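You operate a simulated robot arm through the tools that you are given. There is no shell and no other tool. Be economical: measure what you need, move in short steps, check, and stop when the job is done.

You run a simulated robot arm. Do the job below in one go: nothing can be reset, and whatever is moved stays where it is left.

JOB
Open the bottom drawer of the tool case, put the battery on the wall end of the short table away in the inside of the bottom drawer of the tool case, then shut the drawer. Take the silver spacer on the fridge side of the short table and put it away on the middle shelf of the blue rack. Put the white pack labelled "rings" from the doorway end of the long table on top of the green box and the white pack labelled "fobs" on top of the white small carton. Put the white mail sleeve from the doorway end of the long table on the top of the cleaning bench. Do these in any order. Set down upright: white pack.

The check looks at the end state, three seconds after you hand in, the way a careful person would. Anything else that was tipped, shoved, dropped, spilled or broken makes it a failure.

ROBOT AND FRAMES
A 6-joint arm with a fingered hand on a trunk, on a base that drives. Base frame: it is fixed to the floor where the robot stands at the start and does not move with it; the origin is under the middle of the robot, x ahead of it, y to its left, z up. Units: mm, degrees, N and s.
With the tool pointing down near the work surface it reaches from about 100 to 540 mm from the robot's upright axis, wherever it stands. Its first joint turns from -166.0 to 166.0 degrees. Places, roughly: battery [1250, -250, 750]; bottom drawer of the tool case [500, -400, 100]; green box (16x7x9 cm) [0, -1800, 800]; inside of the bottom drawer of the tool case [500, -400, 100]; mail sleeve [-250, -1500, 750]; middle shelf of the blue rack [-1000, -5700, 900]; silver spacer (4x4x4 cm) [1200, -400, 800]; small carton (16x12x8 cm) [-400, -1600, 800]; top of the cleaning bench (44x21 cm) [-3700, -1400, 780]; white pack [0, -1750, 750]. Payload 3.2 kg.
Tool frame: the origin (TCP) lies between the finger pads and is the grasp point; the fingertips stand 22 mm ahead of it; z points along the fingers, y is the line along which they close. The gripper opens to 112 mm. The gripper's body begins 60 mm behind the TCP. The gripper is a hand of 3 fingers: y runs from the thumb to the fingers, the wrist lies at [0, 0, -218] in the tool frame.
Orientation is told as [roll, pitch, yaw] about the base's x, y, z axes, in that order, counted from this pose: with the fingers straight down and closing along the base's y, the tool's x points along the base's -x, its y along +y and its z along -z.

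CONTROLS
- The arm moves only by the tool nudge_tool. Its argument "targets" is a list of rows, each a list of 6 numbers: the shift along the tool's x, y, z in units of 100 mm (1.0 is 100 mm), then the turn, a rotation vector about the tool's x, y, z in units of 90 degrees (1.0 is 90 degrees). In form: [[tx, ty, tz, wx, wy, wz], ...]. A call has 1 to 8 rows; each row is the pose to reach, as a shift and turn from the pose commanded when the call began, along the tool's axes at that moment. A call with a number of a shift or a turn outside -1 to 1 is refused whole. Rows are played at 5 a second. More than 50 mm and 8.6 degrees between two rows, and nothing of the call is played. A pose out of reach is approached as far as the arm can. The call stops where the force on the tool passes 40 N (or 10 N more than at its start, if that is more) or the arm is blocked; 0.2 s more then pass. In this call time passes only in rows, and 0.2 s behind the last. The reply holds the time, the measured pose of the TCP, the force on the tool along the base axes, the opening and the grip force, in the units named above and with some noise, with the torque about the TCP (base axes, N m) and any sound that the robot's microphone picked up, and new pictures: "show" is both (left out), scene, wrist or none.
- Cameras (640 x 400 px; columns grow to the right, rows downward): "scene" is now at [-12.9, 122.8, 1169.1]; the picture's right is [-0.64, -0.77, 0.00], its down [-0.68, 0.57, -0.45] and it looks along [0.35, -0.29, -0.89] (base axes); focal length 294 px, centre (320, 200). "wrist" rides on the gripper at [66, 3, -80] in the tool frame; the picture's right is [-0.05, 1.00, 0.00], its down [-0.77, -0.04, -0.64] and it looks along [-0.64, -0.03, 0.77] (tool axes); focal length 275 px, centre (320, 200). There is no depth. A picture from a camera that has moved, and an enlarged one, comes with that camera's place and axes in the base frame and with its lens.
- raise_lower(by): slides the trunk up (or, below 0, down) by that many mm; the arm and the scene camera ride with it, the base frame stays. It gives what a move gives, with no picture.
- base_move(legs): drives the robot by 1 to 6 legs, each [ahead, turn to the left] in mm and degrees, along the robot's own axes; the way and the turn of a leg run together, so that a leg with both is an arc; at most 1500 mm and 180 degrees a leg. The arm and the cameras ride along, it lands a little off, and it stops where it bumps. It gives what a move gives, and a new picture of the scene camera.
- move_fingers(finger1, finger2, thumb_bend): sets how far each is bent, from 0 (flat) to 1 (curled in); at 0.3 the hand is open as for a grip, at 0.7 the pads meet at the TCP. One left out holds its place. A second passes; each finger stops where it meets its share of the squeeze, and holds until it gets a number again. It is the only way to open and close the hand. It gives what a move gives, with no picture; readings hold the bend of each and the force on the fingers (four entries, about 0 where the hand has none), thumb and palm.
- aim_head(pan, tilt): turns the head with the scene camera to pan (to the left, within 155 degrees either way) and tilt (down, from -29 to 69), counted from straight ahead of the robot. It gives what a move gives, and a new picture of the scene camera.
- enlarge(camera, box): a new picture of the part [left, top, right, bottom] of that camera's present view, enlarged. It takes no simulated time.
- close_job(): hands the job in; it is judged then, once.

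Work in short steps. Places have to be worked out from the pictures, the camera data and where the tool is seen: move nearer, look again, correct. Check each grasp and each placing, and mend what went wrong. You have 186 turns and 260 pictures in all, those below and enlarged ones among them. Open the gripper and draw the arm clear of the work before you hand the job in, unless the task says otherwise.

The tools are called after "Call:" as a command line: name --pt "numbers of a row" for each row, then --argument value for the rest, lists and objects as JSON in quotes. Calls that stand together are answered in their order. nudge_tool: Moves the arm, as the interface text tells. Its arguments: {"type":"object","properties":{"targets":{"type":"array"},"show":{"type":"string","enum":["both","scene","wrist","none"]}},"required":["targets"]} The other tools are called the same way: raise_lower (by) slides the trunk up or down; move_fingers (finger1, finger2, thumb_bend) moves the fingers one by one; base_move (legs) drives the base; aim_head (pan, tilt) turns the head that bears the scene camera; enlarge (camera, box) takes an enlarged picture of a part of a camera's view; close_job () hands the job in.

At the start:

```text
clock: 0.0
ee_pos: [361.0, -184.6, 431.9]
orientation: [0.0, 0.0, 0.0]
force: [0.7, 0.0, 0.5]
ft_torque: [0.02, 0.01, 0.04]
opening: 111.9
finger_force: 0.0
shape: jaw
bend: [0.3, 0.3, 0.3]
finger forces: [0.0, 0.0, 0.0, 0.0, 0.1, 0.0]
trunk travel left (down, up): [-225.0, 365.0]
robot x, y, heading: [-0.0, -0.2, -0.1]
head pan, tilt: [-39.9, 63.1]
```

scene: 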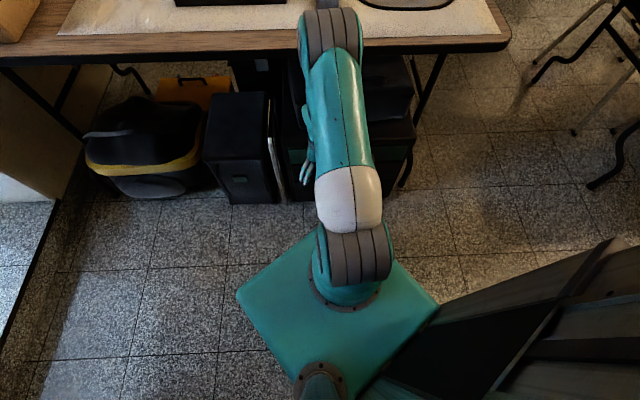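
wrist: 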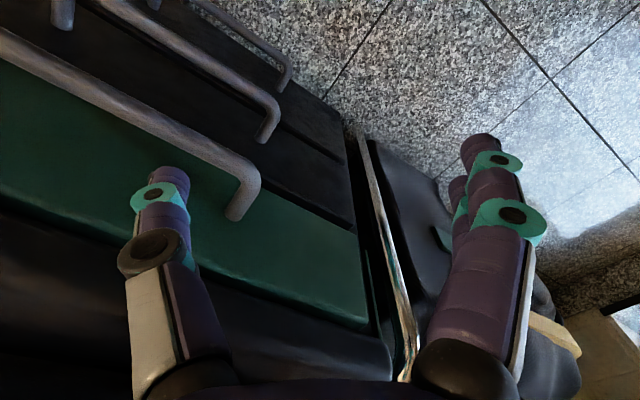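

I start by looking around with the head to map the scene.

Call:
aim_head --pan -15 --tilt 25

Call:
aim_head --pan -90 --tilt 20

Call:
aim_head --pan -150 --tilt 20

Call:
aim_head --pan -40 --tilt 50

```text
clock: 1.0
ee_pos: [359.8, -183.8, 431.0]
orientation: [0.0, 0.0, 0.1]
force: [0.2, 0.2, 0.6]
ft_torque: [-0.01, -0.01, -0.01]
opening: 112.1
finger_force: 0.1
shape: jaw
bend: [0.3, 0.3, 0.3]
finger forces: [0.0, 0.0, 0.1, 0.0, 0.0, 0.0]
trunk travel left (down, up): [-225.0, 365.0]
robot x, y, heading: [-2.6, 1.9, 0.0]
head pan, tilt: [-15.0, 25.0]
camera scene: at [27.7, 139.4, 1222.6], right [-0.26, -0.97, 0.0], down [-0.41, 0.11, -0.91], along [0.88, -0.23, -0.42], focal length 294 px, centre (320, 200)
```

scene: 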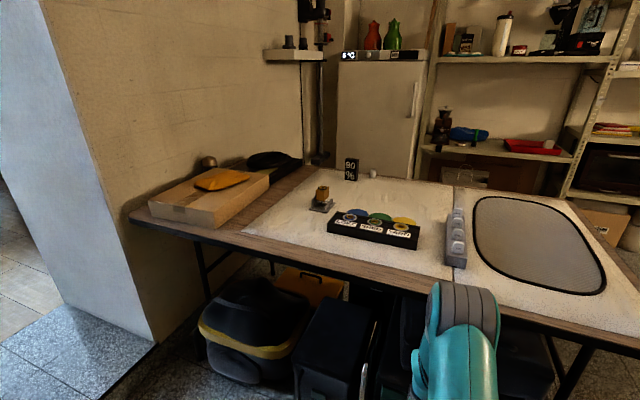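

```text
clock: 2.5
ee_pos: [360.1, -184.3, 431.5]
orientation: [0.1, 0.0, 0.0]
force: [0.1, 0.3, -0.2]
ft_torque: [-0.05, -0.01, 0.04]
opening: 111.7
finger_force: 0.0
shape: jaw
bend: [0.3, 0.3, 0.3]
finger forces: [0.0, 0.0, 0.2, 0.0, 0.0, 0.0]
trunk travel left (down, up): [-225.0, 365.0]
robot x, y, heading: [1.3, 2.4, -0.1]
head pan, tilt: [-90.0, 20.0]
camera scene: at [-61.2, 70.2, 1230.8], right [-1.0, 0.0, 0.0], down [0.0, 0.34, -0.94], along [0.0, -0.94, -0.34], focal length 294 px, centre (320, 200)
```

scene: 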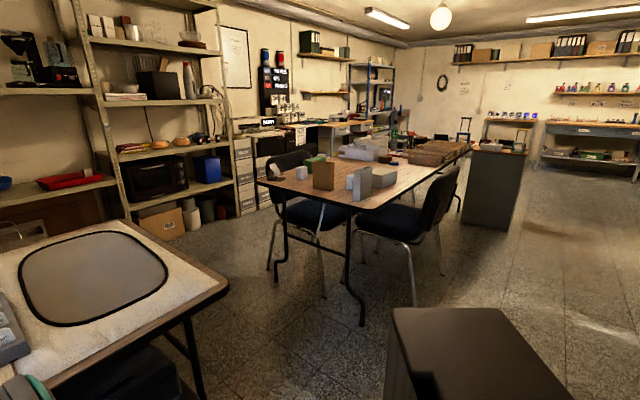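

```text
clock: 3.8
ee_pos: [361.0, -183.7, 432.2]
orientation: [0.0, -0.2, 0.0]
force: [1.0, 0.0, 0.1]
ft_torque: [-0.03, 0.0, -0.01]
opening: 111.8
finger_force: 0.1
shape: jaw
bend: [0.3, 0.3, 0.3]
finger forces: [0.1, 0.0, 0.1, 0.0, 0.0, 0.0]
trunk travel left (down, up): [-225.0, 365.0]
robot x, y, heading: [-2.8, 2.3, -0.0]
head pan, tilt: [-150.0, 20.0]
camera scene: at [-141.9, 116.7, 1230.8], right [-0.5, 0.87, 0.0], down [0.3, 0.17, -0.94], along [-0.81, -0.47, -0.34], focal length 294 px, centre (320, 200)
```

scene: 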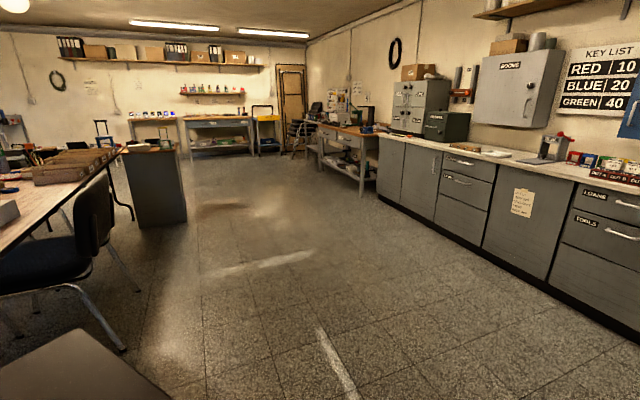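

```text
clock: 5.7
ee_pos: [359.7, -184.5, 430.9]
orientation: [0.0, 0.0, 0.0]
force: [0.1, 0.6, -0.1]
ft_torque: [0.01, -0.04, 0.0]
opening: 111.9
finger_force: 0.1
shape: jaw
bend: [0.3, 0.3, 0.3]
finger forces: [0.0, 0.0, 0.1, 0.0, 0.0, 0.0]
trunk travel left (down, up): [-225.0, 365.0]
robot x, y, heading: [-0.9, -2.1, 0.2]
head pan, tilt: [-40.0, 50.0]
camera scene: at [-2.3, 113.8, 1185.2], right [-0.64, -0.77, 0.0], down [-0.59, 0.49, -0.64], along [0.49, -0.41, -0.77], focal length 294 px, centre (320, 200)
```

scene: 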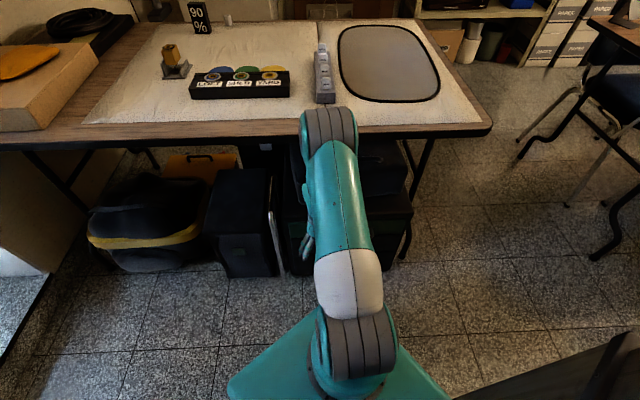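

I need a closer look at the short table.

Call:
aim_head --pan -15 --tilt 25

Call:
enlarge --camera "scene" --box '[200, 130, 460, 290]'

Call:
enlarge --camera "scene" --box '[300, 140, 420, 215]'

```text
clock: 6.6
ee_pos: [359.4, -184.0, 432.7]
orientation: [-0.1, 0.0, 0.0]
force: [-0.2, 0.8, -0.7]
ft_torque: [-0.02, 0.01, 0.0]
opening: 111.7
finger_force: 0.0
shape: jaw
bend: [0.3, 0.3, 0.3]
finger forces: [0.1, 0.1, 0.1, 0.0, 0.0, 0.0]
trunk travel left (down, up): [-225.0, 365.0]
robot x, y, heading: [-3.7, 1.0, -0.2]
head pan, tilt: [-15.0, 25.0]
camera scene: at [27.7, 139.4, 1222.6], right [-0.26, -0.97, 0.0], down [-0.41, 0.11, -0.91], along [0.87, -0.24, -0.42], focal length 294 px, centre (320, 200)
```

scene: 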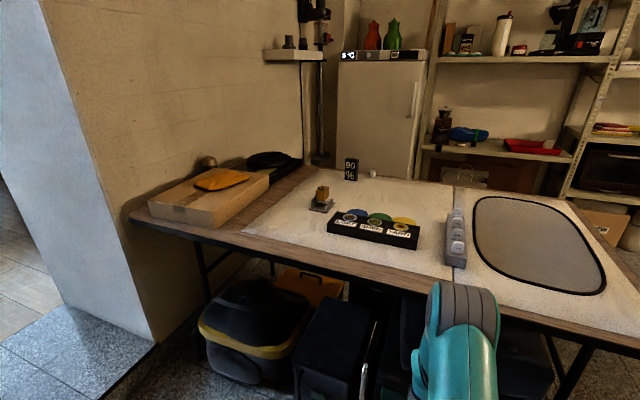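

```text
2.46 times, centred on (330, 210) of scene
camera zoom: at [27.7, 139.4, 1222.6], right [-0.26, -0.97, 0.0], down [-0.41, 0.11, -0.91], along [0.87, -0.24, -0.42], focal length 723 px, centre (295, 175)
```

zoom: 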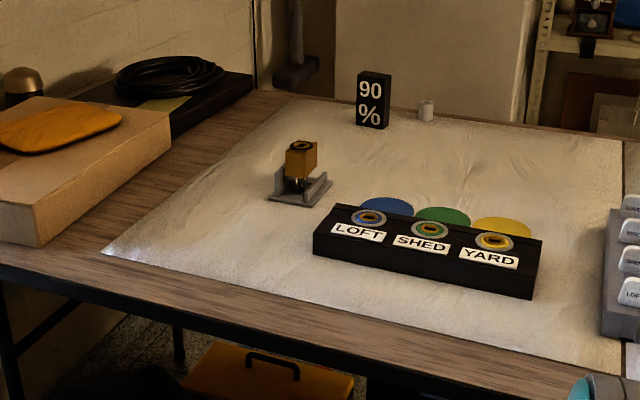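

```text
5.33 times, centred on (360, 178) of scene
camera zoom: at [27.7, 139.4, 1222.6], right [-0.26, -0.97, 0.0], down [-0.41, 0.11, -0.91], along [0.87, -0.24, -0.42], focal length 1567 px, centre (107, 320)
```

zoom: 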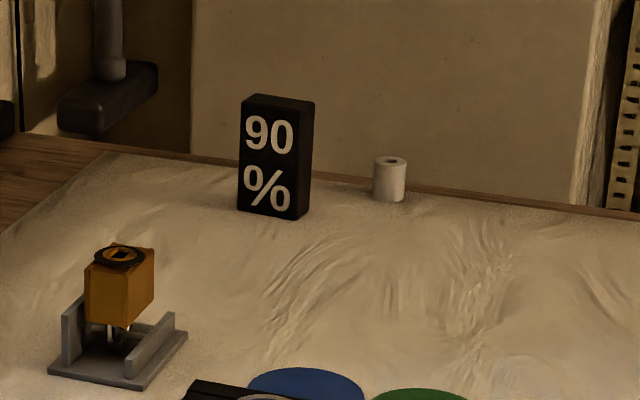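

I look down around the robot to see the tool case and obstacles near the base.

Call:
aim_head --pan -75 --tilt 55

Call:
aim_head --pan 90 --tilt 35

Call:
aim_head --pan 150 --tilt 35

Call:
aim_head --pan 0 --tilt 60

```text
clock: 7.9
ee_pos: [359.3, -184.1, 431.9]
orientation: [-0.1, 0.0, 0.0]
force: [0.2, -0.4, 1.1]
ft_torque: [-0.01, 0.01, -0.03]
opening: 111.8
finger_force: 0.2
shape: jaw
bend: [0.3, 0.3, 0.3]
finger forces: [0.1, 0.0, 0.0, 0.0, 0.0, 0.0]
trunk travel left (down, up): [-225.0, 365.0]
robot x, y, heading: [-1.0, -1.3, -0.2]
head pan, tilt: [-75.0, 55.0]
camera scene: at [-42.5, 93.6, 1178.7], right [-0.97, -0.26, 0.0], down [-0.21, 0.79, -0.57], along [0.15, -0.55, -0.82], focal length 294 px, centre (320, 200)
```

scene: 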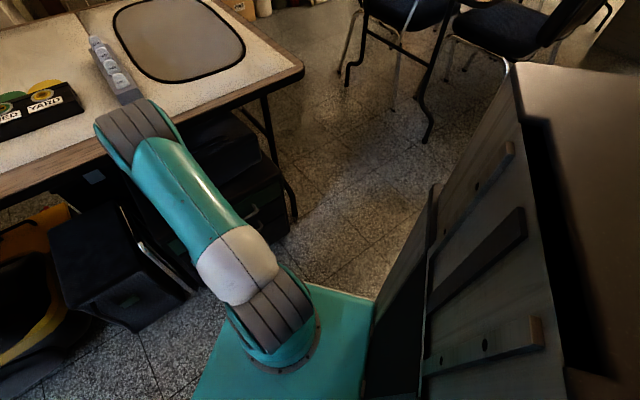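

```text
clock: 10.4
ee_pos: [359.4, -185.2, 431.7]
orientation: [0.0, -0.1, 0.1]
force: [0.3, -0.8, 0.3]
ft_torque: [-0.02, -0.01, 0.01]
opening: 111.9
finger_force: 0.1
shape: jaw
bend: [0.3, 0.3, 0.3]
finger forces: [0.0, 0.1, 0.0, 0.0, 0.1, 0.1]
trunk travel left (down, up): [-225.0, 365.0]
robot x, y, heading: [1.7, -2.7, 0.2]
head pan, tilt: [90.0, 35.0]
camera scene: at [-61.2, 251.4, 1206.9], right [1.0, 0.0, 0.0], down [0.0, -0.57, -0.82], along [0.0, 0.82, -0.57], focal length 294 px, centre (320, 200)
```

scene: 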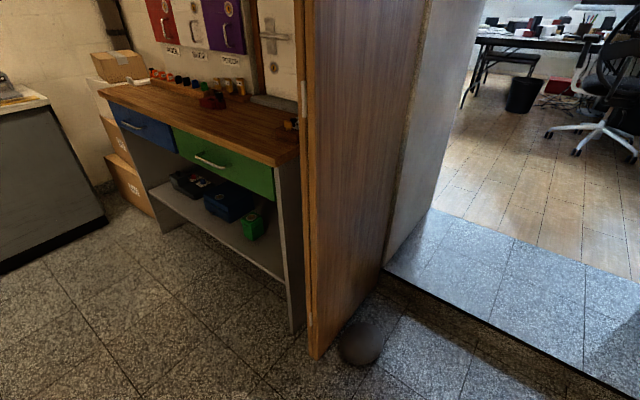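

```text
clock: 11.7
ee_pos: [359.9, -183.9, 432.0]
orientation: [0.0, 0.0, 0.0]
force: [0.8, 0.4, 0.5]
ft_torque: [0.0, 0.0, 0.01]
opening: 111.9
finger_force: 0.1
shape: jaw
bend: [0.3, 0.3, 0.3]
finger forces: [0.0, 0.0, 0.1, 0.0, 0.1, 0.0]
trunk travel left (down, up): [-225.0, 365.0]
robot x, y, heading: [0.4, 2.0, -0.1]
head pan, tilt: [150.0, 35.0]
camera scene: at [-137.5, 207.4, 1206.9], right [0.5, 0.87, 0.0], down [0.5, -0.29, -0.82], along [-0.71, 0.41, -0.57], focal length 294 px, centre (320, 200)
```

scene: 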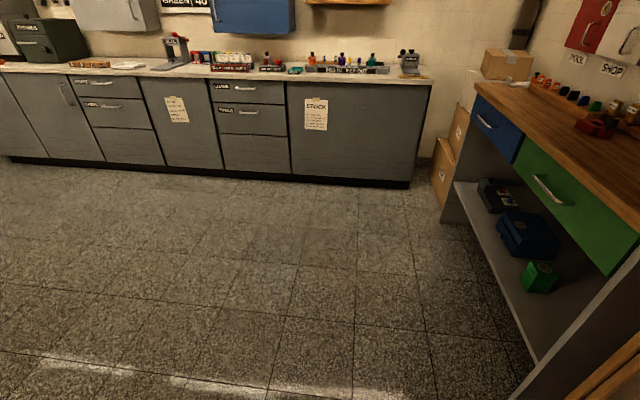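

```text
clock: 14.1
ee_pos: [360.2, -184.0, 431.0]
orientation: [0.0, 0.0, -0.1]
force: [-0.1, 0.0, 0.5]
ft_torque: [0.04, 0.02, 0.01]
opening: 112.0
finger_force: 0.0
shape: jaw
bend: [0.3, 0.3, 0.3]
finger forces: [0.0, 0.0, 0.0, 0.1, 0.0, 0.0]
trunk travel left (down, up): [-225.0, 365.0]
robot x, y, heading: [-3.3, -2.1, -0.2]
head pan, tilt: [0.0, 60.0]
camera scene: at [5.4, 163.3, 1172.6], right [0.0, -1.0, 0.0], down [-0.87, 0.0, -0.5], along [0.5, 0.0, -0.87], focal length 294 px, centre (320, 200)
```

scene: 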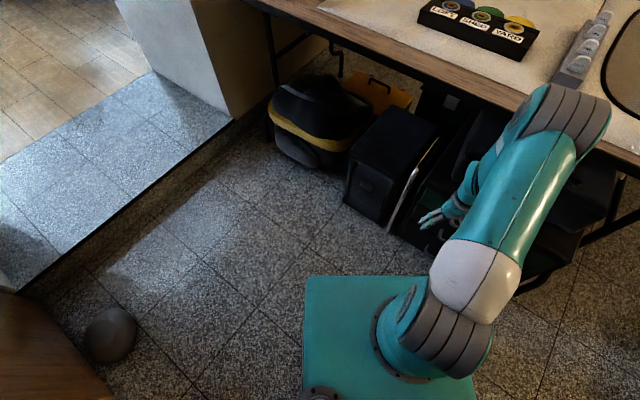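

The dark column at the right is the robot's own trunk. I back off to see the tool case fronts.

Call:
base_move --legs '[[-500, 0]]'

Call:
aim_head --pan -28 --tilt 40

Call:
enlarge --camera "scene" --box '[180, 130, 500, 330]'

```text
clock: 17.0
ee_pos: [-146.0, -184.0, 430.8]
orientation: [0.0, -0.1, -0.1]
force: [0.6, 0.0, 0.7]
ft_torque: [-0.02, 0.0, 0.02]
opening: 112.0
finger_force: 0.0
shape: jaw
bend: [0.3, 0.3, 0.3]
finger forces: [0.0, 0.0, 0.1, 0.0, 0.0, 0.0]
trunk travel left (down, up): [-225.0, 365.0]
robot x, y, heading: [-506.8, -0.1, -0.0]
head pan, tilt: [0.0, 60.0]
camera scene: at [-501.1, 163.5, 1172.6], right [0.0, -1.0, 0.0], down [-0.87, 0.0, -0.5], along [0.5, 0.0, -0.87], focal length 294 px, centre (320, 200)
```

scene: 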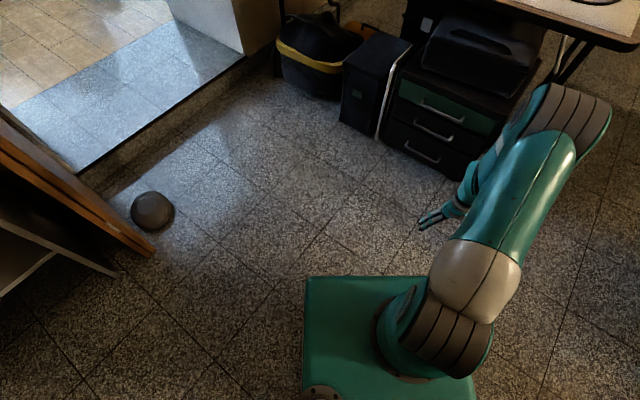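

```text
clock: 17.9
ee_pos: [-147.2, -185.0, 431.5]
orientation: [0.0, 0.0, -0.1]
force: [0.3, 0.0, 0.6]
ft_torque: [-0.02, 0.01, 0.0]
opening: 111.7
finger_force: 0.0
shape: jaw
bend: [0.3, 0.3, 0.3]
finger forces: [0.0, 0.1, 0.0, 0.0, 0.0, 0.0]
trunk travel left (down, up): [-225.0, 365.0]
robot x, y, heading: [-506.9, 0.6, 0.2]
head pan, tilt: [-28.0, 40.0]
camera scene: at [-492.8, 123.6, 1199.3], right [-0.47, -0.88, 0.0], down [-0.57, 0.3, -0.77], along [0.68, -0.36, -0.64], focal length 294 px, centre (320, 200)
```

scene: 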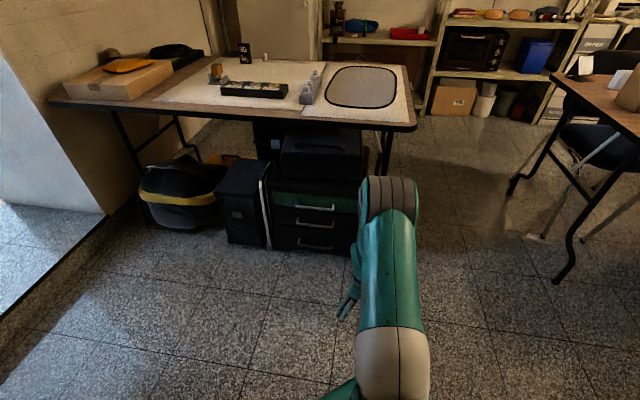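

```text
2.00 times, centred on (340, 230) of scene
camera zoom: at [-492.8, 123.6, 1199.3], right [-0.47, -0.88, 0.0], down [-0.57, 0.3, -0.77], along [0.68, -0.36, -0.64], focal length 588 px, centre (280, 140)
```

zoom: 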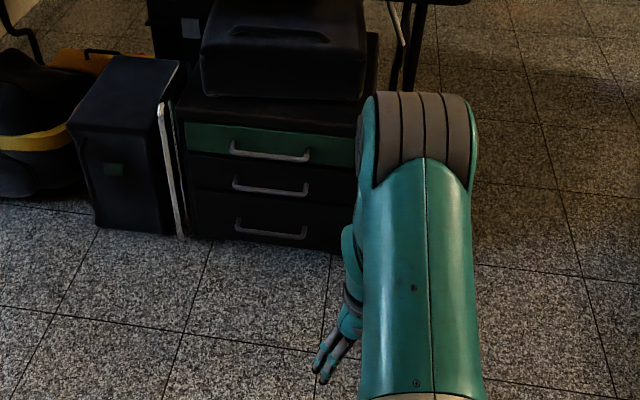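

The tool case and tables stand rotated about 45°. The case front faces (-0.72, 0.69). I drive forward again and turn to face it.

Call:
base_move --legs '[[490, 0], [0, -43.5]]'

Call:
aim_head --pan -5 --tilt 65

Call:
nudge_tool --pt "0 0 0 0 0 0" --show "wrist"

```text
clock: 22.8
ee_pos: [112.3, -384.2, 430.6]
orientation: [0.1, 0.0, -43.9]
force: [0.4, -0.1, 0.0]
ft_torque: [-0.02, -0.04, -0.02]
opening: 111.8
finger_force: 0.1
shape: jaw
bend: [0.3, 0.3, 0.3]
finger forces: [0.0, 0.0, 0.0, 0.1, 0.0, 0.1]
trunk travel left (down, up): [-225.0, 365.0]
robot x, y, heading: [-20.2, -1.0, -44.0]
head pan, tilt: [-28.0, 40.0]
camera scene: at [77.4, 75.9, 1199.4], right [-0.95, -0.31, 0.0], down [-0.2, 0.61, -0.77], along [0.24, -0.73, -0.64], focal length 294 px, centre (320, 200)
```

scene: 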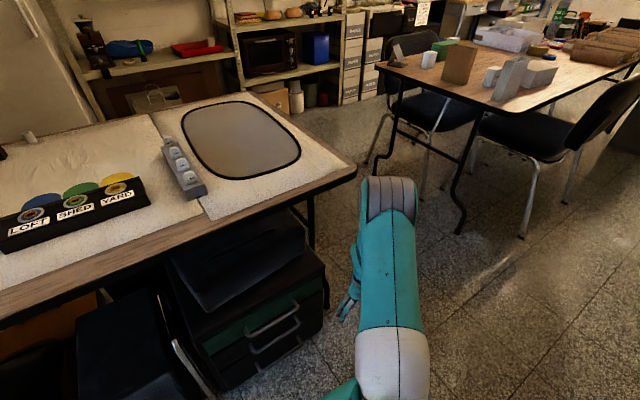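

```text
clock: 23.7
ee_pos: [113.0, -383.7, 431.5]
orientation: [0.0, 0.0, -43.9]
force: [0.2, -0.4, -0.4]
ft_torque: [0.01, 0.0, 0.04]
opening: 111.8
finger_force: 0.0
shape: jaw
bend: [0.3, 0.3, 0.3]
finger forces: [0.1, 0.0, 0.1, 0.0, 0.1, 0.0]
trunk travel left (down, up): [-225.0, 365.0]
robot x, y, heading: [-19.3, 2.2, -43.6]
head pan, tilt: [-5.0, 65.0]
camera scene: at [90.9, 110.9, 1167.1], right [-0.75, -0.66, 0.0], down [-0.6, 0.68, -0.42], along [0.28, -0.32, -0.91], focal length 294 px, centre (320, 200)
```

scene: 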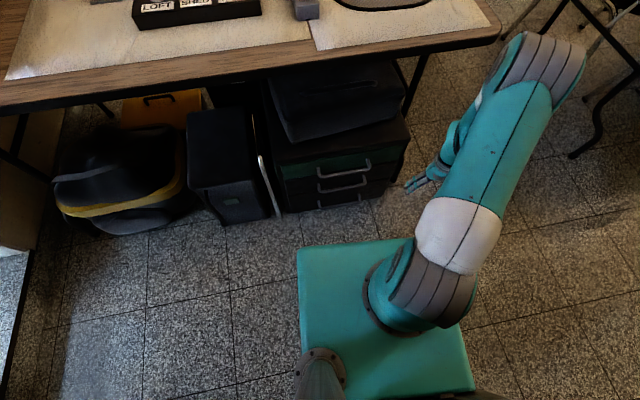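

```text
clock: 24.1
ee_pos: [112.2, -384.1, 431.6]
orientation: [0.0, 0.0, -44.0]
force: [-0.8, 0.1, 0.8]
ft_torque: [-0.03, -0.04, -0.02]
opening: 112.0
finger_force: 0.0
shape: jaw
bend: [0.3, 0.3, 0.3]
finger forces: [0.0, 0.1, 0.1, 0.0, 0.0, 0.0]
trunk travel left (down, up): [-225.0, 365.0]
robot x, y, heading: [-19.2, -4.7, -43.8]
head pan, tilt: [-5.0, 65.0]
camera wrist: at [66.8, -336.4, 511.9], right [0.73, 0.69, 0.0], down [0.53, -0.56, 0.64], along [0.44, -0.46, -0.77], focal length 275 px, centre (320, 200)
```

wrist: 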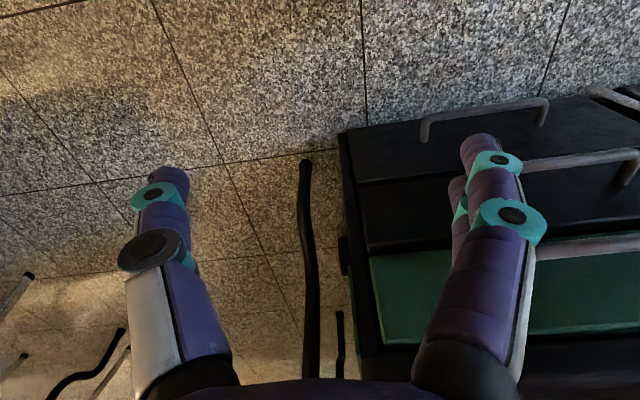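

The case is aligned with the table (normal ≈ (-0.785, 0.62)); bottom handle is near (345,-290, ~125). I square the base to it and begin turning the tool forward.

Call:
base_move --legs '[[0, 5.5]]'

Call:
nudge_tool --pt "0.02 0.115 0 0 -0.08 0" --pt "0.04 0.23 0 0 -0.16 0" --pt "0.06 0.345 0 0 -0.24 0" --pt "0.08 0.46 0 0 -0.32 0" --pt "0.1 0.575 0 0 -0.4 0" --pt "0.12 0.69 0 0 -0.48 0" --pt "0.14 0.8 0 0 -0.56 0" --pt "0.16 0.92 0 0 -0.64 0" --show "wrist"

```text
clock: 25.1
ee_pos: [147.5, -368.8, 431.9]
orientation: [0.0, 0.0, -38.4]
force: [-0.5, -0.4, 0.4]
ft_torque: [0.01, -0.02, -0.04]
opening: 112.0
finger_force: 0.0
shape: jaw
bend: [0.3, 0.3, 0.3]
finger forces: [0.0, 0.1, 0.1, 0.0, 0.0, 0.0]
trunk travel left (down, up): [-225.0, 365.0]
robot x, y, heading: [-18.8, -1.8, -38.3]
head pan, tilt: [-5.0, 65.0]
camera scene: at [79.2, 121.2, 1167.1], right [-0.69, -0.73, 0.0], down [-0.66, 0.62, -0.42], along [0.31, -0.29, -0.91], focal length 294 px, centre (320, 200)
```

scene: 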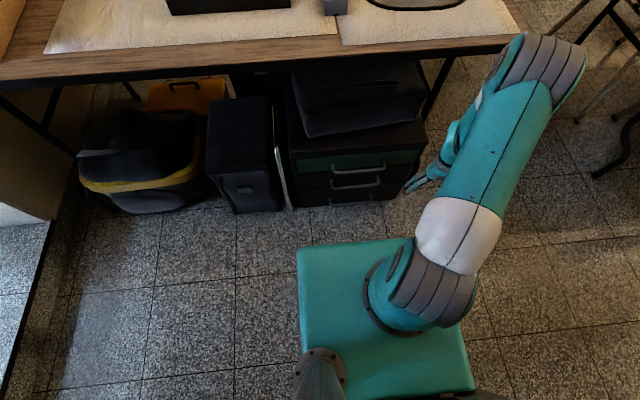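

```text
clock: 26.9
ee_pos: [217.8, -420.7, 509.9]
orientation: [-1.4, -19.6, -38.9]
force: [0.3, -0.3, -0.7]
ft_torque: [-0.02, 0.0, 0.0]
opening: 112.0
finger_force: 0.0
shape: jaw
bend: [0.3, 0.3, 0.3]
finger forces: [0.0, 0.1, 0.0, 0.1, 0.0, 0.0]
out of reach, approached as far as the arm can: row 1, 2, 3, 4, 5, 6, 7, 8
trunk travel left (down, up): [-225.0, 365.0]
robot x, y, heading: [-15.6, -3.1, -38.4]
head pan, tilt: [-5.0, 65.0]
camera wrist: at [152.3, -361.2, 564.2], right [0.67, 0.75, -0.01], down [0.39, -0.34, 0.86], along [0.64, -0.57, -0.51], focal length 275 px, centre (320, 200)
```

wrist: 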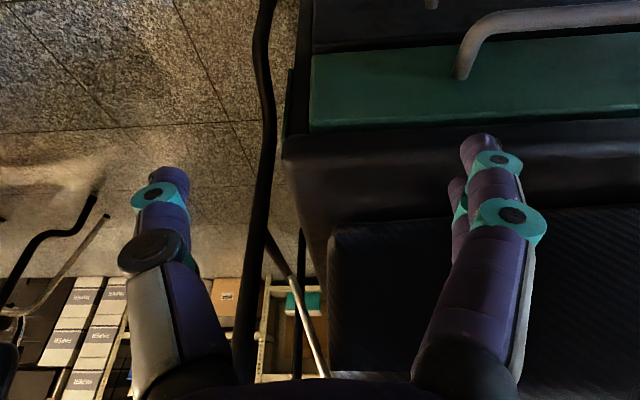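

The combined move was out of reach; I try a pure lateral shift to learn the arm's limits.

Call:
nudge_tool --pt "0 0.3 0 0 0 0" --pt "0 0.6 0 0 0 0" --pt "0 0.9 0 0 0 0" --show "scene"

```text
clock: 27.6
ee_pos: [280.5, -350.7, 514.5]
orientation: [-1.4, -19.3, -38.8]
force: [-0.2, -0.5, -0.1]
ft_torque: [-0.03, 0.03, 0.03]
opening: 111.8
finger_force: 0.0
shape: jaw
bend: [0.3, 0.3, 0.3]
finger forces: [0.0, 0.1, 0.1, 0.0, 0.0, 0.0]
out of reach, approached as far as the arm can: row 2, 3
trunk travel left (down, up): [-225.0, 365.0]
robot x, y, heading: [-16.9, -2.4, -38.2]
head pan, tilt: [-5.0, 65.0]
camera scene: at [79.1, 121.1, 1167.1], right [-0.69, -0.73, 0.0], down [-0.66, 0.62, -0.42], along [0.31, -0.29, -0.91], focal length 294 px, centre (320, 200)
```

scene: 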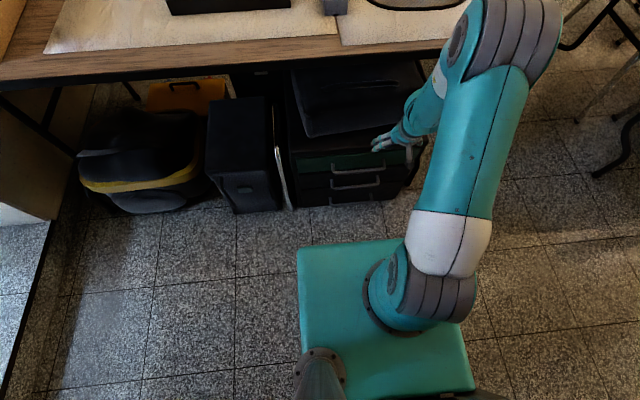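

I back off to free space to explore the arm's reachable poses safely.

Call:
base_move --legs '[[-350, 0]]'

Call:
nudge_tool --pt "0 0 0 0 0.09 0" --pt "0 0 0 0 0.18 0" --pt "0 0 0.15 0 0.215 0" --pt "0.2 0 0.3 0 0.215 0" --pt "0.3 0.3 0.3 0 0.215 0" --pt "0.4 0.6 0.3 0 0.215 0" --pt "0.4 0.9 0.3 0 0.215 0" --show "scene"

```text
clock: 29.9
ee_pos: [5.5, -134.5, 515.7]
orientation: [-1.4, -19.2, -38.7]
force: [0.5, 0.6, -0.1]
ft_torque: [-0.02, 0.02, 0.0]
opening: 111.9
finger_force: 0.1
shape: jaw
bend: [0.3, 0.3, 0.3]
finger forces: [0.0, 0.0, 0.0, 0.0, 0.0, 0.0]
trunk travel left (down, up): [-225.0, 365.0]
robot x, y, heading: [-292.5, 215.0, -38.6]
head pan, tilt: [-5.0, 65.0]
camera scene: at [-196.6, 339.1, 1167.1], right [-0.69, -0.73, 0.0], down [-0.66, 0.62, -0.42], along [0.31, -0.29, -0.91], focal length 294 px, centre (320, 200)
```

scene: 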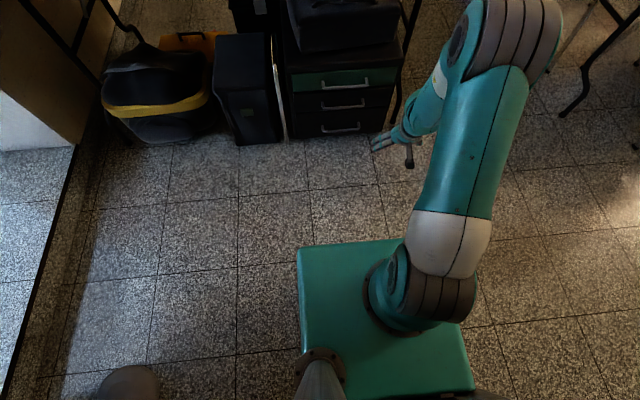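

```text
clock: 31.5
ee_pos: [39.6, -48.4, 472.6]
orientation: [-1.4, 0.2, -39.2]
force: [-0.7, -0.3, 0.1]
ft_torque: [0.01, 0.0, 0.03]
opening: 111.7
finger_force: 0.0
shape: jaw
bend: [0.3, 0.3, 0.3]
finger forces: [0.0, 0.0, 0.0, 0.1, 0.0, 0.1]
out of reach, approached as far as the arm can: row 1
trunk travel left (down, up): [-225.0, 365.0]
robot x, y, heading: [-295.0, 217.5, -38.4]
head pan, tilt: [-5.0, 65.0]
camera scene: at [-196.7, 339.1, 1167.1], right [-0.69, -0.73, 0.0], down [-0.66, 0.62, -0.42], along [0.31, -0.29, -0.91], focal length 294 px, centre (320, 200)
```

scene: 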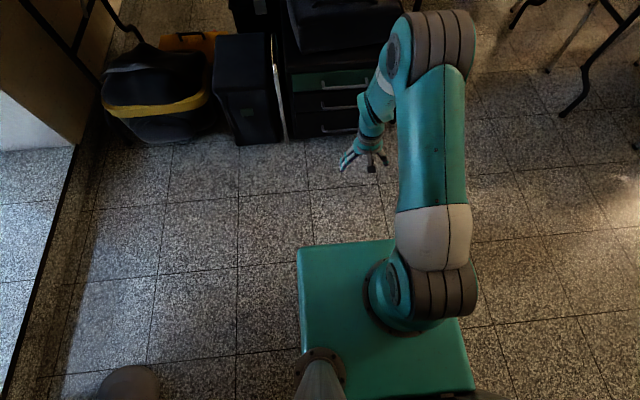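

Now I lower the trunk and pitch the tool forward in small steps.

Call:
raise_lower --by -200

Call:
nudge_tool --pt "0 0 0 0 -0.08 0" --pt "0 0 0 0 -0.16 0" --pt "0 0 0 0 -0.24 0" --pt "0 0 0 0 -0.32 0" --pt "0 0 0 0 -0.4 0" --pt "0 0 0 0 -0.48 0" --pt "0 0 0 0 -0.56 0" --pt "0 0 0 0 -0.64 0" --show "both"

```text
clock: 33.7
ee_pos: [39.8, -48.7, 273.2]
orientation: [-1.3, 0.1, -39.2]
force: [-0.7, 0.1, 0.6]
ft_torque: [-0.01, 0.0, -0.02]
opening: 112.1
finger_force: 0.0
shape: jaw
bend: [0.3, 0.3, 0.3]
finger forces: [0.0, 0.0, 0.0, 0.0, 0.1, 0.0]
trunk travel left (down, up): [-25.0, 565.0]
robot x, y, heading: [-296.9, 213.2, -38.5]
head pan, tilt: [-5.0, 65.0]
```

```text
clock: 35.5
ee_pos: [39.8, -48.0, 272.5]
orientation: [-2.4, -57.5, -37.1]
force: [-0.2, 0.1, 0.1]
ft_torque: [0.02, 0.0, 0.02]
opening: 111.9
finger_force: 0.0
shape: jaw
bend: [0.3, 0.3, 0.3]
finger forces: [0.1, 0.1, 0.1, 0.0, 0.0, 0.0]
out of reach, approached as far as the arm can: row 2
trunk travel left (down, up): [-25.0, 565.0]
robot x, y, heading: [-299.1, 218.8, -38.5]
head pan, tilt: [-5.0, 65.0]
camera scene: at [-196.7, 339.2, 967.1], right [-0.69, -0.73, 0.0], down [-0.66, 0.62, -0.42], along [0.31, -0.29, -0.91], focal length 294 px, centre (320, 200)
camera wrist: at [-38.2, 19.2, 260.1], right [0.65, 0.76, 0.02], down [-0.1, 0.07, 0.99], along [0.75, -0.65, 0.12], focal length 275 px, centre (320, 200)
```

scene: 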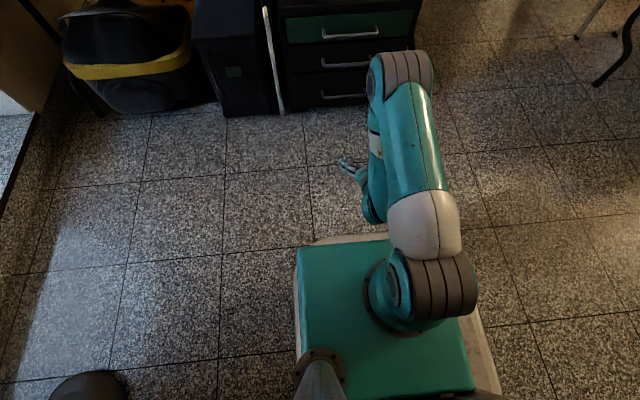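
wrist: 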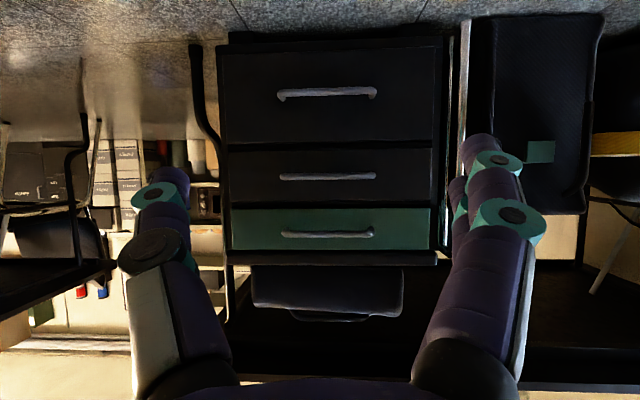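

The wrist view is clear: bottom handle ≈ (330,-278,139), nicely centred ahead. I pitch a bit further and roll 90° so the hand closes vertically.

Call:
nudge_tool --pt "0 0 0 0 -0.08 0" --pt "0 0 0 0 -0.16 0" --show "none"

Call:
nudge_tool --pt "0 0 0 0 0 0.09" --pt "0 0 0 0 0 0.18" --pt "0 0 0 0 0 0.27" --pt "0 0 0 0 0 0.36" --pt "0 0 0 0 0 0.45" --pt "0 0 0 0 0 0.54" --pt "0 0 0 0 0 0.63" --pt "0 0 0 0 0 0.72" --show "none"

Call:
nudge_tool --pt "0 0 0 0 0 0.09" --pt "0 0 0 0 0 0.18" --pt "0 0 0 0 0 0.27" --show "both"

```text
clock: 36.1
ee_pos: [38.6, -48.6, 273.1]
orientation: [-4.3, -71.8, -35.2]
force: [0.3, -0.1, 1.0]
ft_torque: [0.01, -0.01, -0.03]
opening: 112.1
finger_force: 0.0
shape: jaw
bend: [0.3, 0.3, 0.3]
finger forces: [0.0, 0.0, 0.0, 0.0, 0.0, 0.1]
trunk travel left (down, up): [-25.0, 565.0]
robot x, y, heading: [-296.2, 214.9, -38.1]
head pan, tilt: [-5.0, 65.0]
```

```text
clock: 37.9
ee_pos: [39.9, -48.1, 273.2]
orientation: [70.0, -25.1, -120.8]
force: [-0.5, 0.3, -0.5]
ft_torque: [0.01, 0.02, -0.03]
opening: 111.9
finger_force: 0.1
shape: jaw
bend: [0.3, 0.3, 0.3]
finger forces: [0.1, 0.1, 0.0, 0.1, 0.0, 0.0]
trunk travel left (down, up): [-25.0, 565.0]
robot x, y, heading: [-295.7, 218.1, -38.2]
head pan, tilt: [-5.0, 65.0]
```

```text
clock: 38.7
ee_pos: [40.2, -48.3, 273.4]
orientation: [71.8, -2.2, -128.9]
force: [0.1, 0.1, -0.3]
ft_torque: [0.01, -0.07, 0.01]
opening: 111.9
finger_force: 0.1
shape: jaw
bend: [0.3, 0.3, 0.3]
finger forces: [0.0, 0.0, 0.0, 0.0, 0.0, 0.0]
trunk travel left (down, up): [-25.0, 565.0]
robot x, y, heading: [-297.2, 218.1, -38.4]
head pan, tilt: [-5.0, 65.0]
camera scene: at [-196.6, 339.2, 967.1], right [-0.69, -0.73, 0.0], down [-0.66, 0.62, -0.42], along [0.31, -0.29, -0.91], focal length 294 px, centre (320, 200)
camera wrist: at [23.4, 50.7, 298.3], right [0.23, -0.21, 0.95], down [-0.96, -0.21, 0.19], along [0.16, -0.96, -0.25], focal length 275 px, centre (320, 200)
```

scene: 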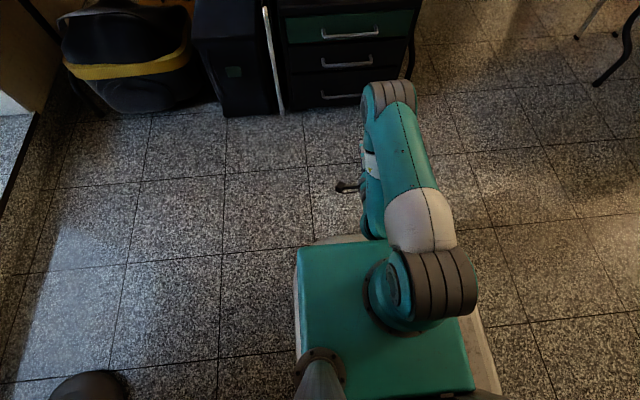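
wrist: 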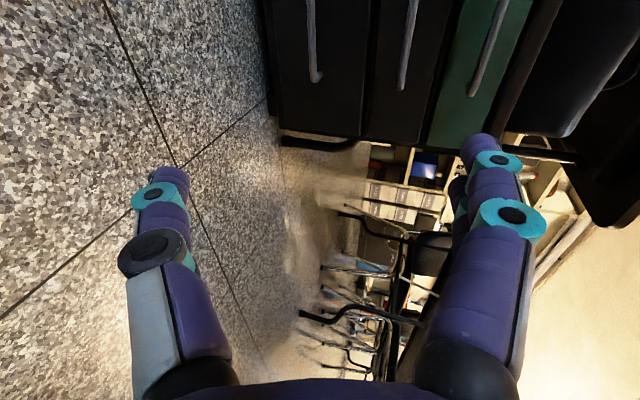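

Grip orientation is right. I lower the TCP to handle height and pre-close a little.

Call:
nudge_tool --pt "0 -0.32 0.1 0 0 0" --pt "-0.01 -0.64 0.21 0 0 0" --pt "-0.01 -0.95 0.31 0 0 0" --show "none"

Call:
nudge_tool --pt "0 -0.17 0.05 0 0 0" --pt "0 -0.34 0.1 0 0 0" --show "none"

Call:
move_fingers --finger1 0.42 --finger2 0.42 --thumb_bend 0.42

Call:
base_move --legs '[[240, 0]]'

Call:
nudge_tool --pt "0 0 0 0 0 0" --show "wrist"

```text
clock: 39.7
ee_pos: [37.3, -53.6, 217.9]
orientation: [71.8, -2.5, -129.0]
force: [0.2, -0.5, 1.0]
ft_torque: [0.0, 0.04, 0.0]
opening: 112.0
finger_force: 0.0
shape: jaw
bend: [0.3, 0.3, 0.3]
finger forces: [0.0, 0.0, 0.0, 0.0, 0.0, 0.0]
trunk travel left (down, up): [-25.0, 565.0]
robot x, y, heading: [-296.4, 212.3, -38.2]
head pan, tilt: [-5.0, 65.0]
stopped in row 3: the arm was blocked; the commanded pose is now the measured one
```

```text
clock: 40.5
ee_pos: [35.8, -54.3, 216.1]
orientation: [70.8, -2.4, -128.9]
force: [-0.2, 0.6, 0.7]
ft_torque: [-0.02, 0.0, -0.05]
opening: 111.9
finger_force: 0.0
shape: jaw
bend: [0.3, 0.3, 0.3]
finger forces: [0.0, 0.0, 0.0, 0.1, 0.0, 0.0]
trunk travel left (down, up): [-25.0, 565.0]
robot x, y, heading: [-294.1, 217.0, -38.0]
head pan, tilt: [-5.0, 65.0]
stopped in row 2: the arm was blocked; the commanded pose is now the measured one
```

```text
clock: 41.5
ee_pos: [34.9, -54.0, 215.7]
orientation: [70.7, -2.4, -128.8]
force: [-0.6, 0.8, -0.1]
ft_torque: [0.04, -0.02, -0.02]
opening: 78.6
finger_force: 0.1
shape: fingers
bend: [0.42, 0.42, 0.42]
finger forces: [0.0, 0.0, 0.1, 0.0, 0.1, 0.0]
trunk travel left (down, up): [-25.0, 565.0]
robot x, y, heading: [-294.6, 216.8, -38.3]
head pan, tilt: [-5.0, 65.0]
```

```text
clock: 43.3
ee_pos: [224.9, -202.5, 215.6]
orientation: [70.7, -2.5, -128.8]
force: [-0.7, -0.5, -1.1]
ft_torque: [0.0, 0.02, 0.01]
opening: 78.8
finger_force: 0.0
shape: fingers
bend: [0.42, 0.42, 0.42]
finger forces: [0.1, 0.0, 0.0, 0.1, 0.1, 0.0]
trunk travel left (down, up): [-25.0, 565.0]
robot x, y, heading: [-107.0, 66.5, -38.2]
head pan, tilt: [-5.0, 65.0]
camera scene: at [-17.0, 198.7, 975.2], right [-0.68, -0.73, 0.0], down [-0.66, 0.62, -0.43], along [0.32, -0.3, -0.9], focal length 294 px, centre (320, 200)
```

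scene: 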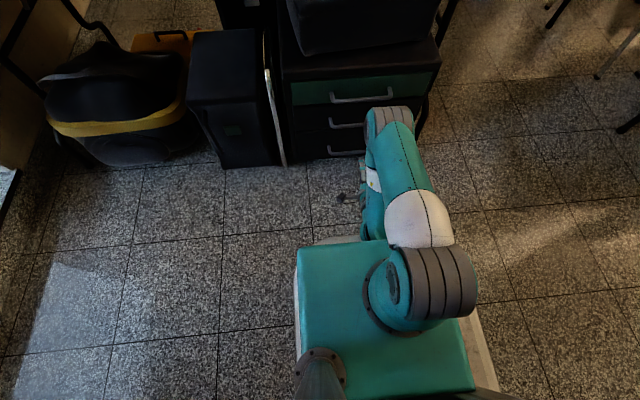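

```text
clock: 43.7
ee_pos: [223.4, -203.0, 214.3]
orientation: [70.3, -2.4, -128.9]
force: [0.0, 0.3, 0.9]
ft_torque: [-0.02, 0.0, 0.0]
opening: 78.4
finger_force: 0.0
shape: fingers
bend: [0.42, 0.42, 0.42]
finger forces: [0.1, 0.2, 0.0, 0.0, 0.0, 0.0]
trunk travel left (down, up): [-25.0, 565.0]
robot x, y, heading: [-104.7, 69.7, -38.3]
head pan, tilt: [-5.0, 65.0]
camera wrist: at [207.6, -103.2, 241.3], right [0.26, -0.22, 0.94], down [-0.95, -0.21, 0.21], along [0.15, -0.95, -0.26], focal length 275 px, centre (320, 200)
```

wrist: 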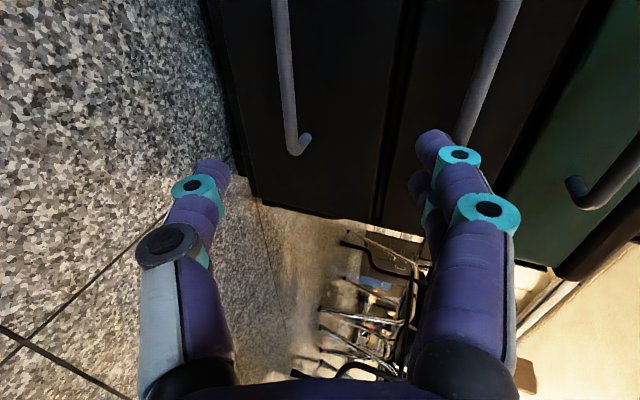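

The wrist was blocked by the robot's own base. I extend the arm forward before lowering.

Call:
nudge_tool --pt "0 0.11 0.33 0 0 0" --pt "0 0.22 0.66 0 0 0" --pt "0 -0.02 0.74 0 0 0" --pt "0 -0.26 0.82 0 0 0" --pt "0 -0.5 0.9 0 0 0" --show "wrist"

```text
clock: 44.9
ee_pos: [275.1, -249.9, 124.7]
orientation: [70.0, -2.4, -128.8]
force: [-0.3, -0.2, 0.3]
ft_torque: [-0.04, 0.03, -0.01]
opening: 78.1
finger_force: 0.1
shape: fingers
bend: [0.42, 0.42, 0.42]
finger forces: [0.0, 0.0, 0.0, 0.0, 0.0, 0.0]
trunk travel left (down, up): [-25.0, 565.0]
robot x, y, heading: [-106.4, 68.6, -38.3]
head pan, tilt: [-5.0, 65.0]
camera wrist: at [259.4, -149.9, 152.6], right [0.26, -0.22, 0.94], down [-0.95, -0.21, 0.22], along [0.15, -0.95, -0.27], focal length 275 px, centre (320, 200)
```

wrist: 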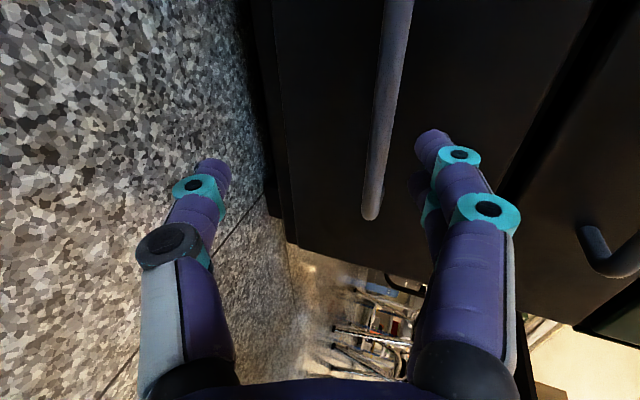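

The handle lies between thumb and fingers. I advance forward and slightly up.

Call:
nudge_tool --pt "0 0.15 0.25 0 0 0" --pt "0 0.28 0.48 0 0 0" --show "wrist"

```text
clock: 45.5
ee_pos: [319.2, -282.1, 133.7]
orientation: [69.8, -2.2, -128.7]
force: [-0.4, -0.6, -0.5]
ft_torque: [0.0, 0.0, 0.02]
opening: 78.1
finger_force: 0.2
shape: fingers
bend: [0.42, 0.42, 0.42]
finger forces: [0.0, 0.0, 0.1, 0.0, 0.0, 0.1]
trunk travel left (down, up): [-25.0, 565.0]
robot x, y, heading: [-107.2, 66.5, -38.3]
head pan, tilt: [-5.0, 65.0]
camera wrist: at [302.8, -182.8, 161.7], right [0.26, -0.22, 0.94], down [-0.95, -0.21, 0.22], along [0.15, -0.95, -0.27], focal length 275 px, centre (320, 200)
```

wrist: 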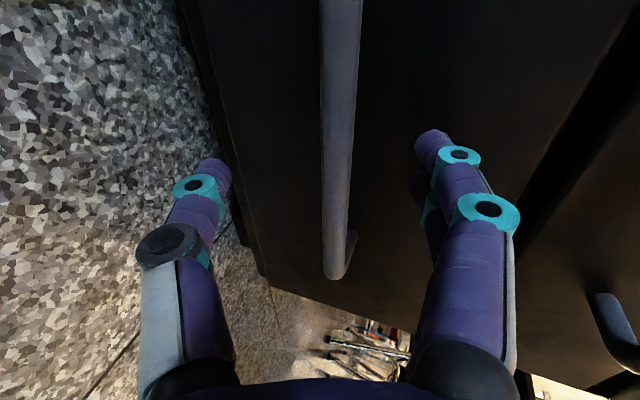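

The handle sits at the TCP. I close the hand on it.

Call:
nudge_tool --pt "0 0.04 0.08 0 0 0" --show "none"

Call:
move_fingers --finger1 0.75 --finger2 0.75 --thumb_bend 0.75

Call:
nudge_tool --pt "0 0 0 0 0 0" --show "wrist"

```text
clock: 45.9
ee_pos: [325.5, -287.2, 134.8]
orientation: [69.9, -2.4, -128.6]
force: [-6.2, 5.1, 1.4]
ft_torque: [-0.22, -0.3, 0.17]
opening: 78.2
finger_force: 3.9
shape: fingers
bend: [0.42, 0.42, 0.42]
finger forces: [8.3, 0.1, 0.1, 0.1, 0.0, 0.0]
trunk travel left (down, up): [-25.0, 565.0]
robot x, y, heading: [-107.0, 65.9, -38.1]
head pan, tilt: [-5.0, 65.0]
```

```text
clock: 46.9
ee_pos: [324.8, -289.0, 135.0]
orientation: [70.0, -2.4, -128.7]
force: [3.1, -2.6, -0.4]
ft_torque: [0.01, 0.03, 0.03]
opening: 0.0
finger_force: 4.5
shape: fingers
bend: [0.74, 0.74, 0.73]
finger forces: [2.4, 2.6, 0.0, 0.0, 3.4, 0.1]
trunk travel left (down, up): [-25.0, 565.0]
robot x, y, heading: [-107.5, 67.1, -37.9]
head pan, tilt: [-5.0, 65.0]
```

```text
clock: 47.3
ee_pos: [325.4, -287.6, 133.7]
orientation: [70.0, -2.5, -128.8]
force: [1.7, -2.1, 0.8]
ft_torque: [0.01, 0.01, 0.0]
opening: 0.0
finger_force: 4.3
shape: fingers
bend: [0.74, 0.74, 0.73]
finger forces: [2.4, 2.7, 0.1, 0.0, 3.5, 0.0]
trunk travel left (down, up): [-25.0, 565.0]
robot x, y, heading: [-107.1, 71.3, -38.1]
head pan, tilt: [-5.0, 65.0]
camera wrist: at [309.5, -188.9, 162.5], right [0.26, -0.22, 0.94], down [-0.95, -0.21, 0.22], along [0.15, -0.95, -0.27], focal length 275 px, centre (320, 200)
```

wrist: 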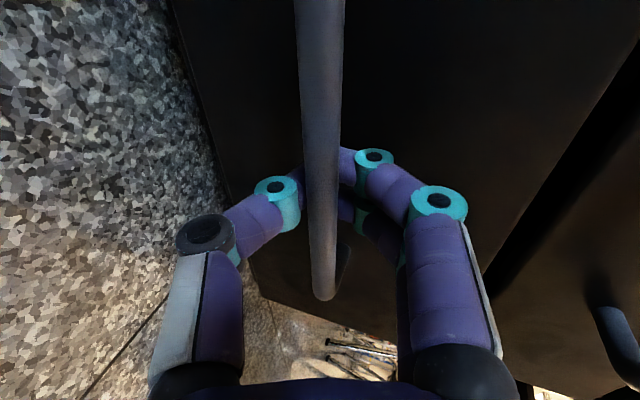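

The fingers are hooked around the bar. I pull the drawer open by driving back.

Call:
base_move --legs '[[-230, 0]]'

Call:
nudge_tool --pt "0 0 0 0 0 0" --show "wrist"

```text
clock: 49.0
ee_pos: [143.2, -144.0, 134.5]
orientation: [70.0, -2.4, -128.8]
force: [-0.5, -1.1, -0.8]
ft_torque: [0.02, 0.02, -0.04]
opening: 0.2
finger_force: 0.0
shape: fingers
bend: [0.74, 0.74, 0.73]
finger forces: [0.0, 0.0, 0.1, 0.0, 0.0, 0.0]
trunk travel left (down, up): [-25.0, 565.0]
robot x, y, heading: [-290.6, 212.8, -38.5]
head pan, tilt: [-5.0, 65.0]
camera scene: at [-190.9, 334.6, 967.1], right [-0.69, -0.73, 0.0], down [-0.66, 0.62, -0.42], along [0.31, -0.29, -0.91], focal length 294 px, centre (320, 200)
```

scene: 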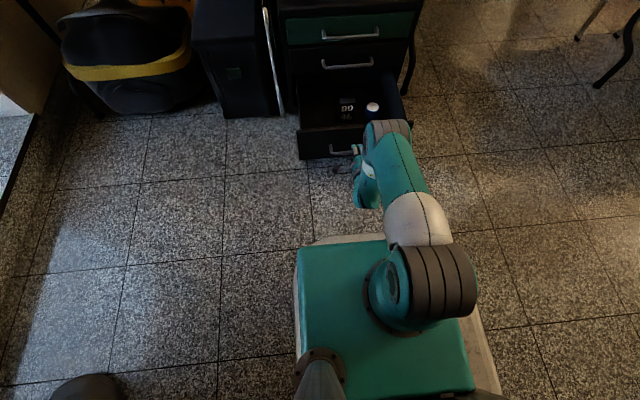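

```text
clock: 49.4
ee_pos: [143.0, -143.1, 134.7]
orientation: [69.9, -2.3, -128.7]
force: [0.1, 0.0, -1.5]
ft_torque: [0.01, 0.02, -0.04]
opening: 0.3
finger_force: 0.0
shape: fingers
bend: [0.74, 0.74, 0.73]
finger forces: [0.0, 0.0, 0.1, 0.0, 0.1, 0.0]
trunk travel left (down, up): [-25.0, 565.0]
robot x, y, heading: [-290.3, 209.2, -38.2]
head pan, tilt: [-5.0, 65.0]
camera wrist: at [126.7, -45.2, 162.3], right [0.26, -0.22, 0.94], down [-0.95, -0.21, 0.22], along [0.15, -0.95, -0.27], focal length 275 px, centre (320, 200)
```

wrist: 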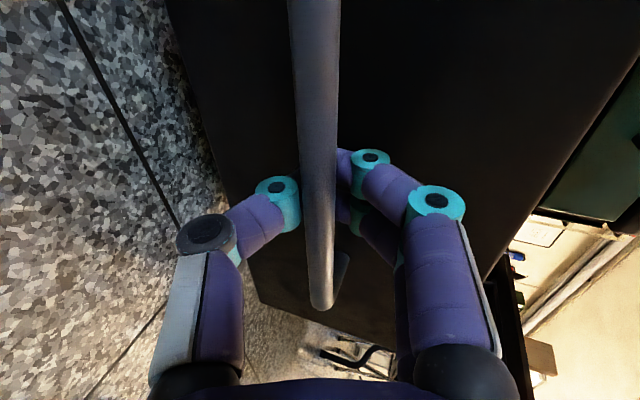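

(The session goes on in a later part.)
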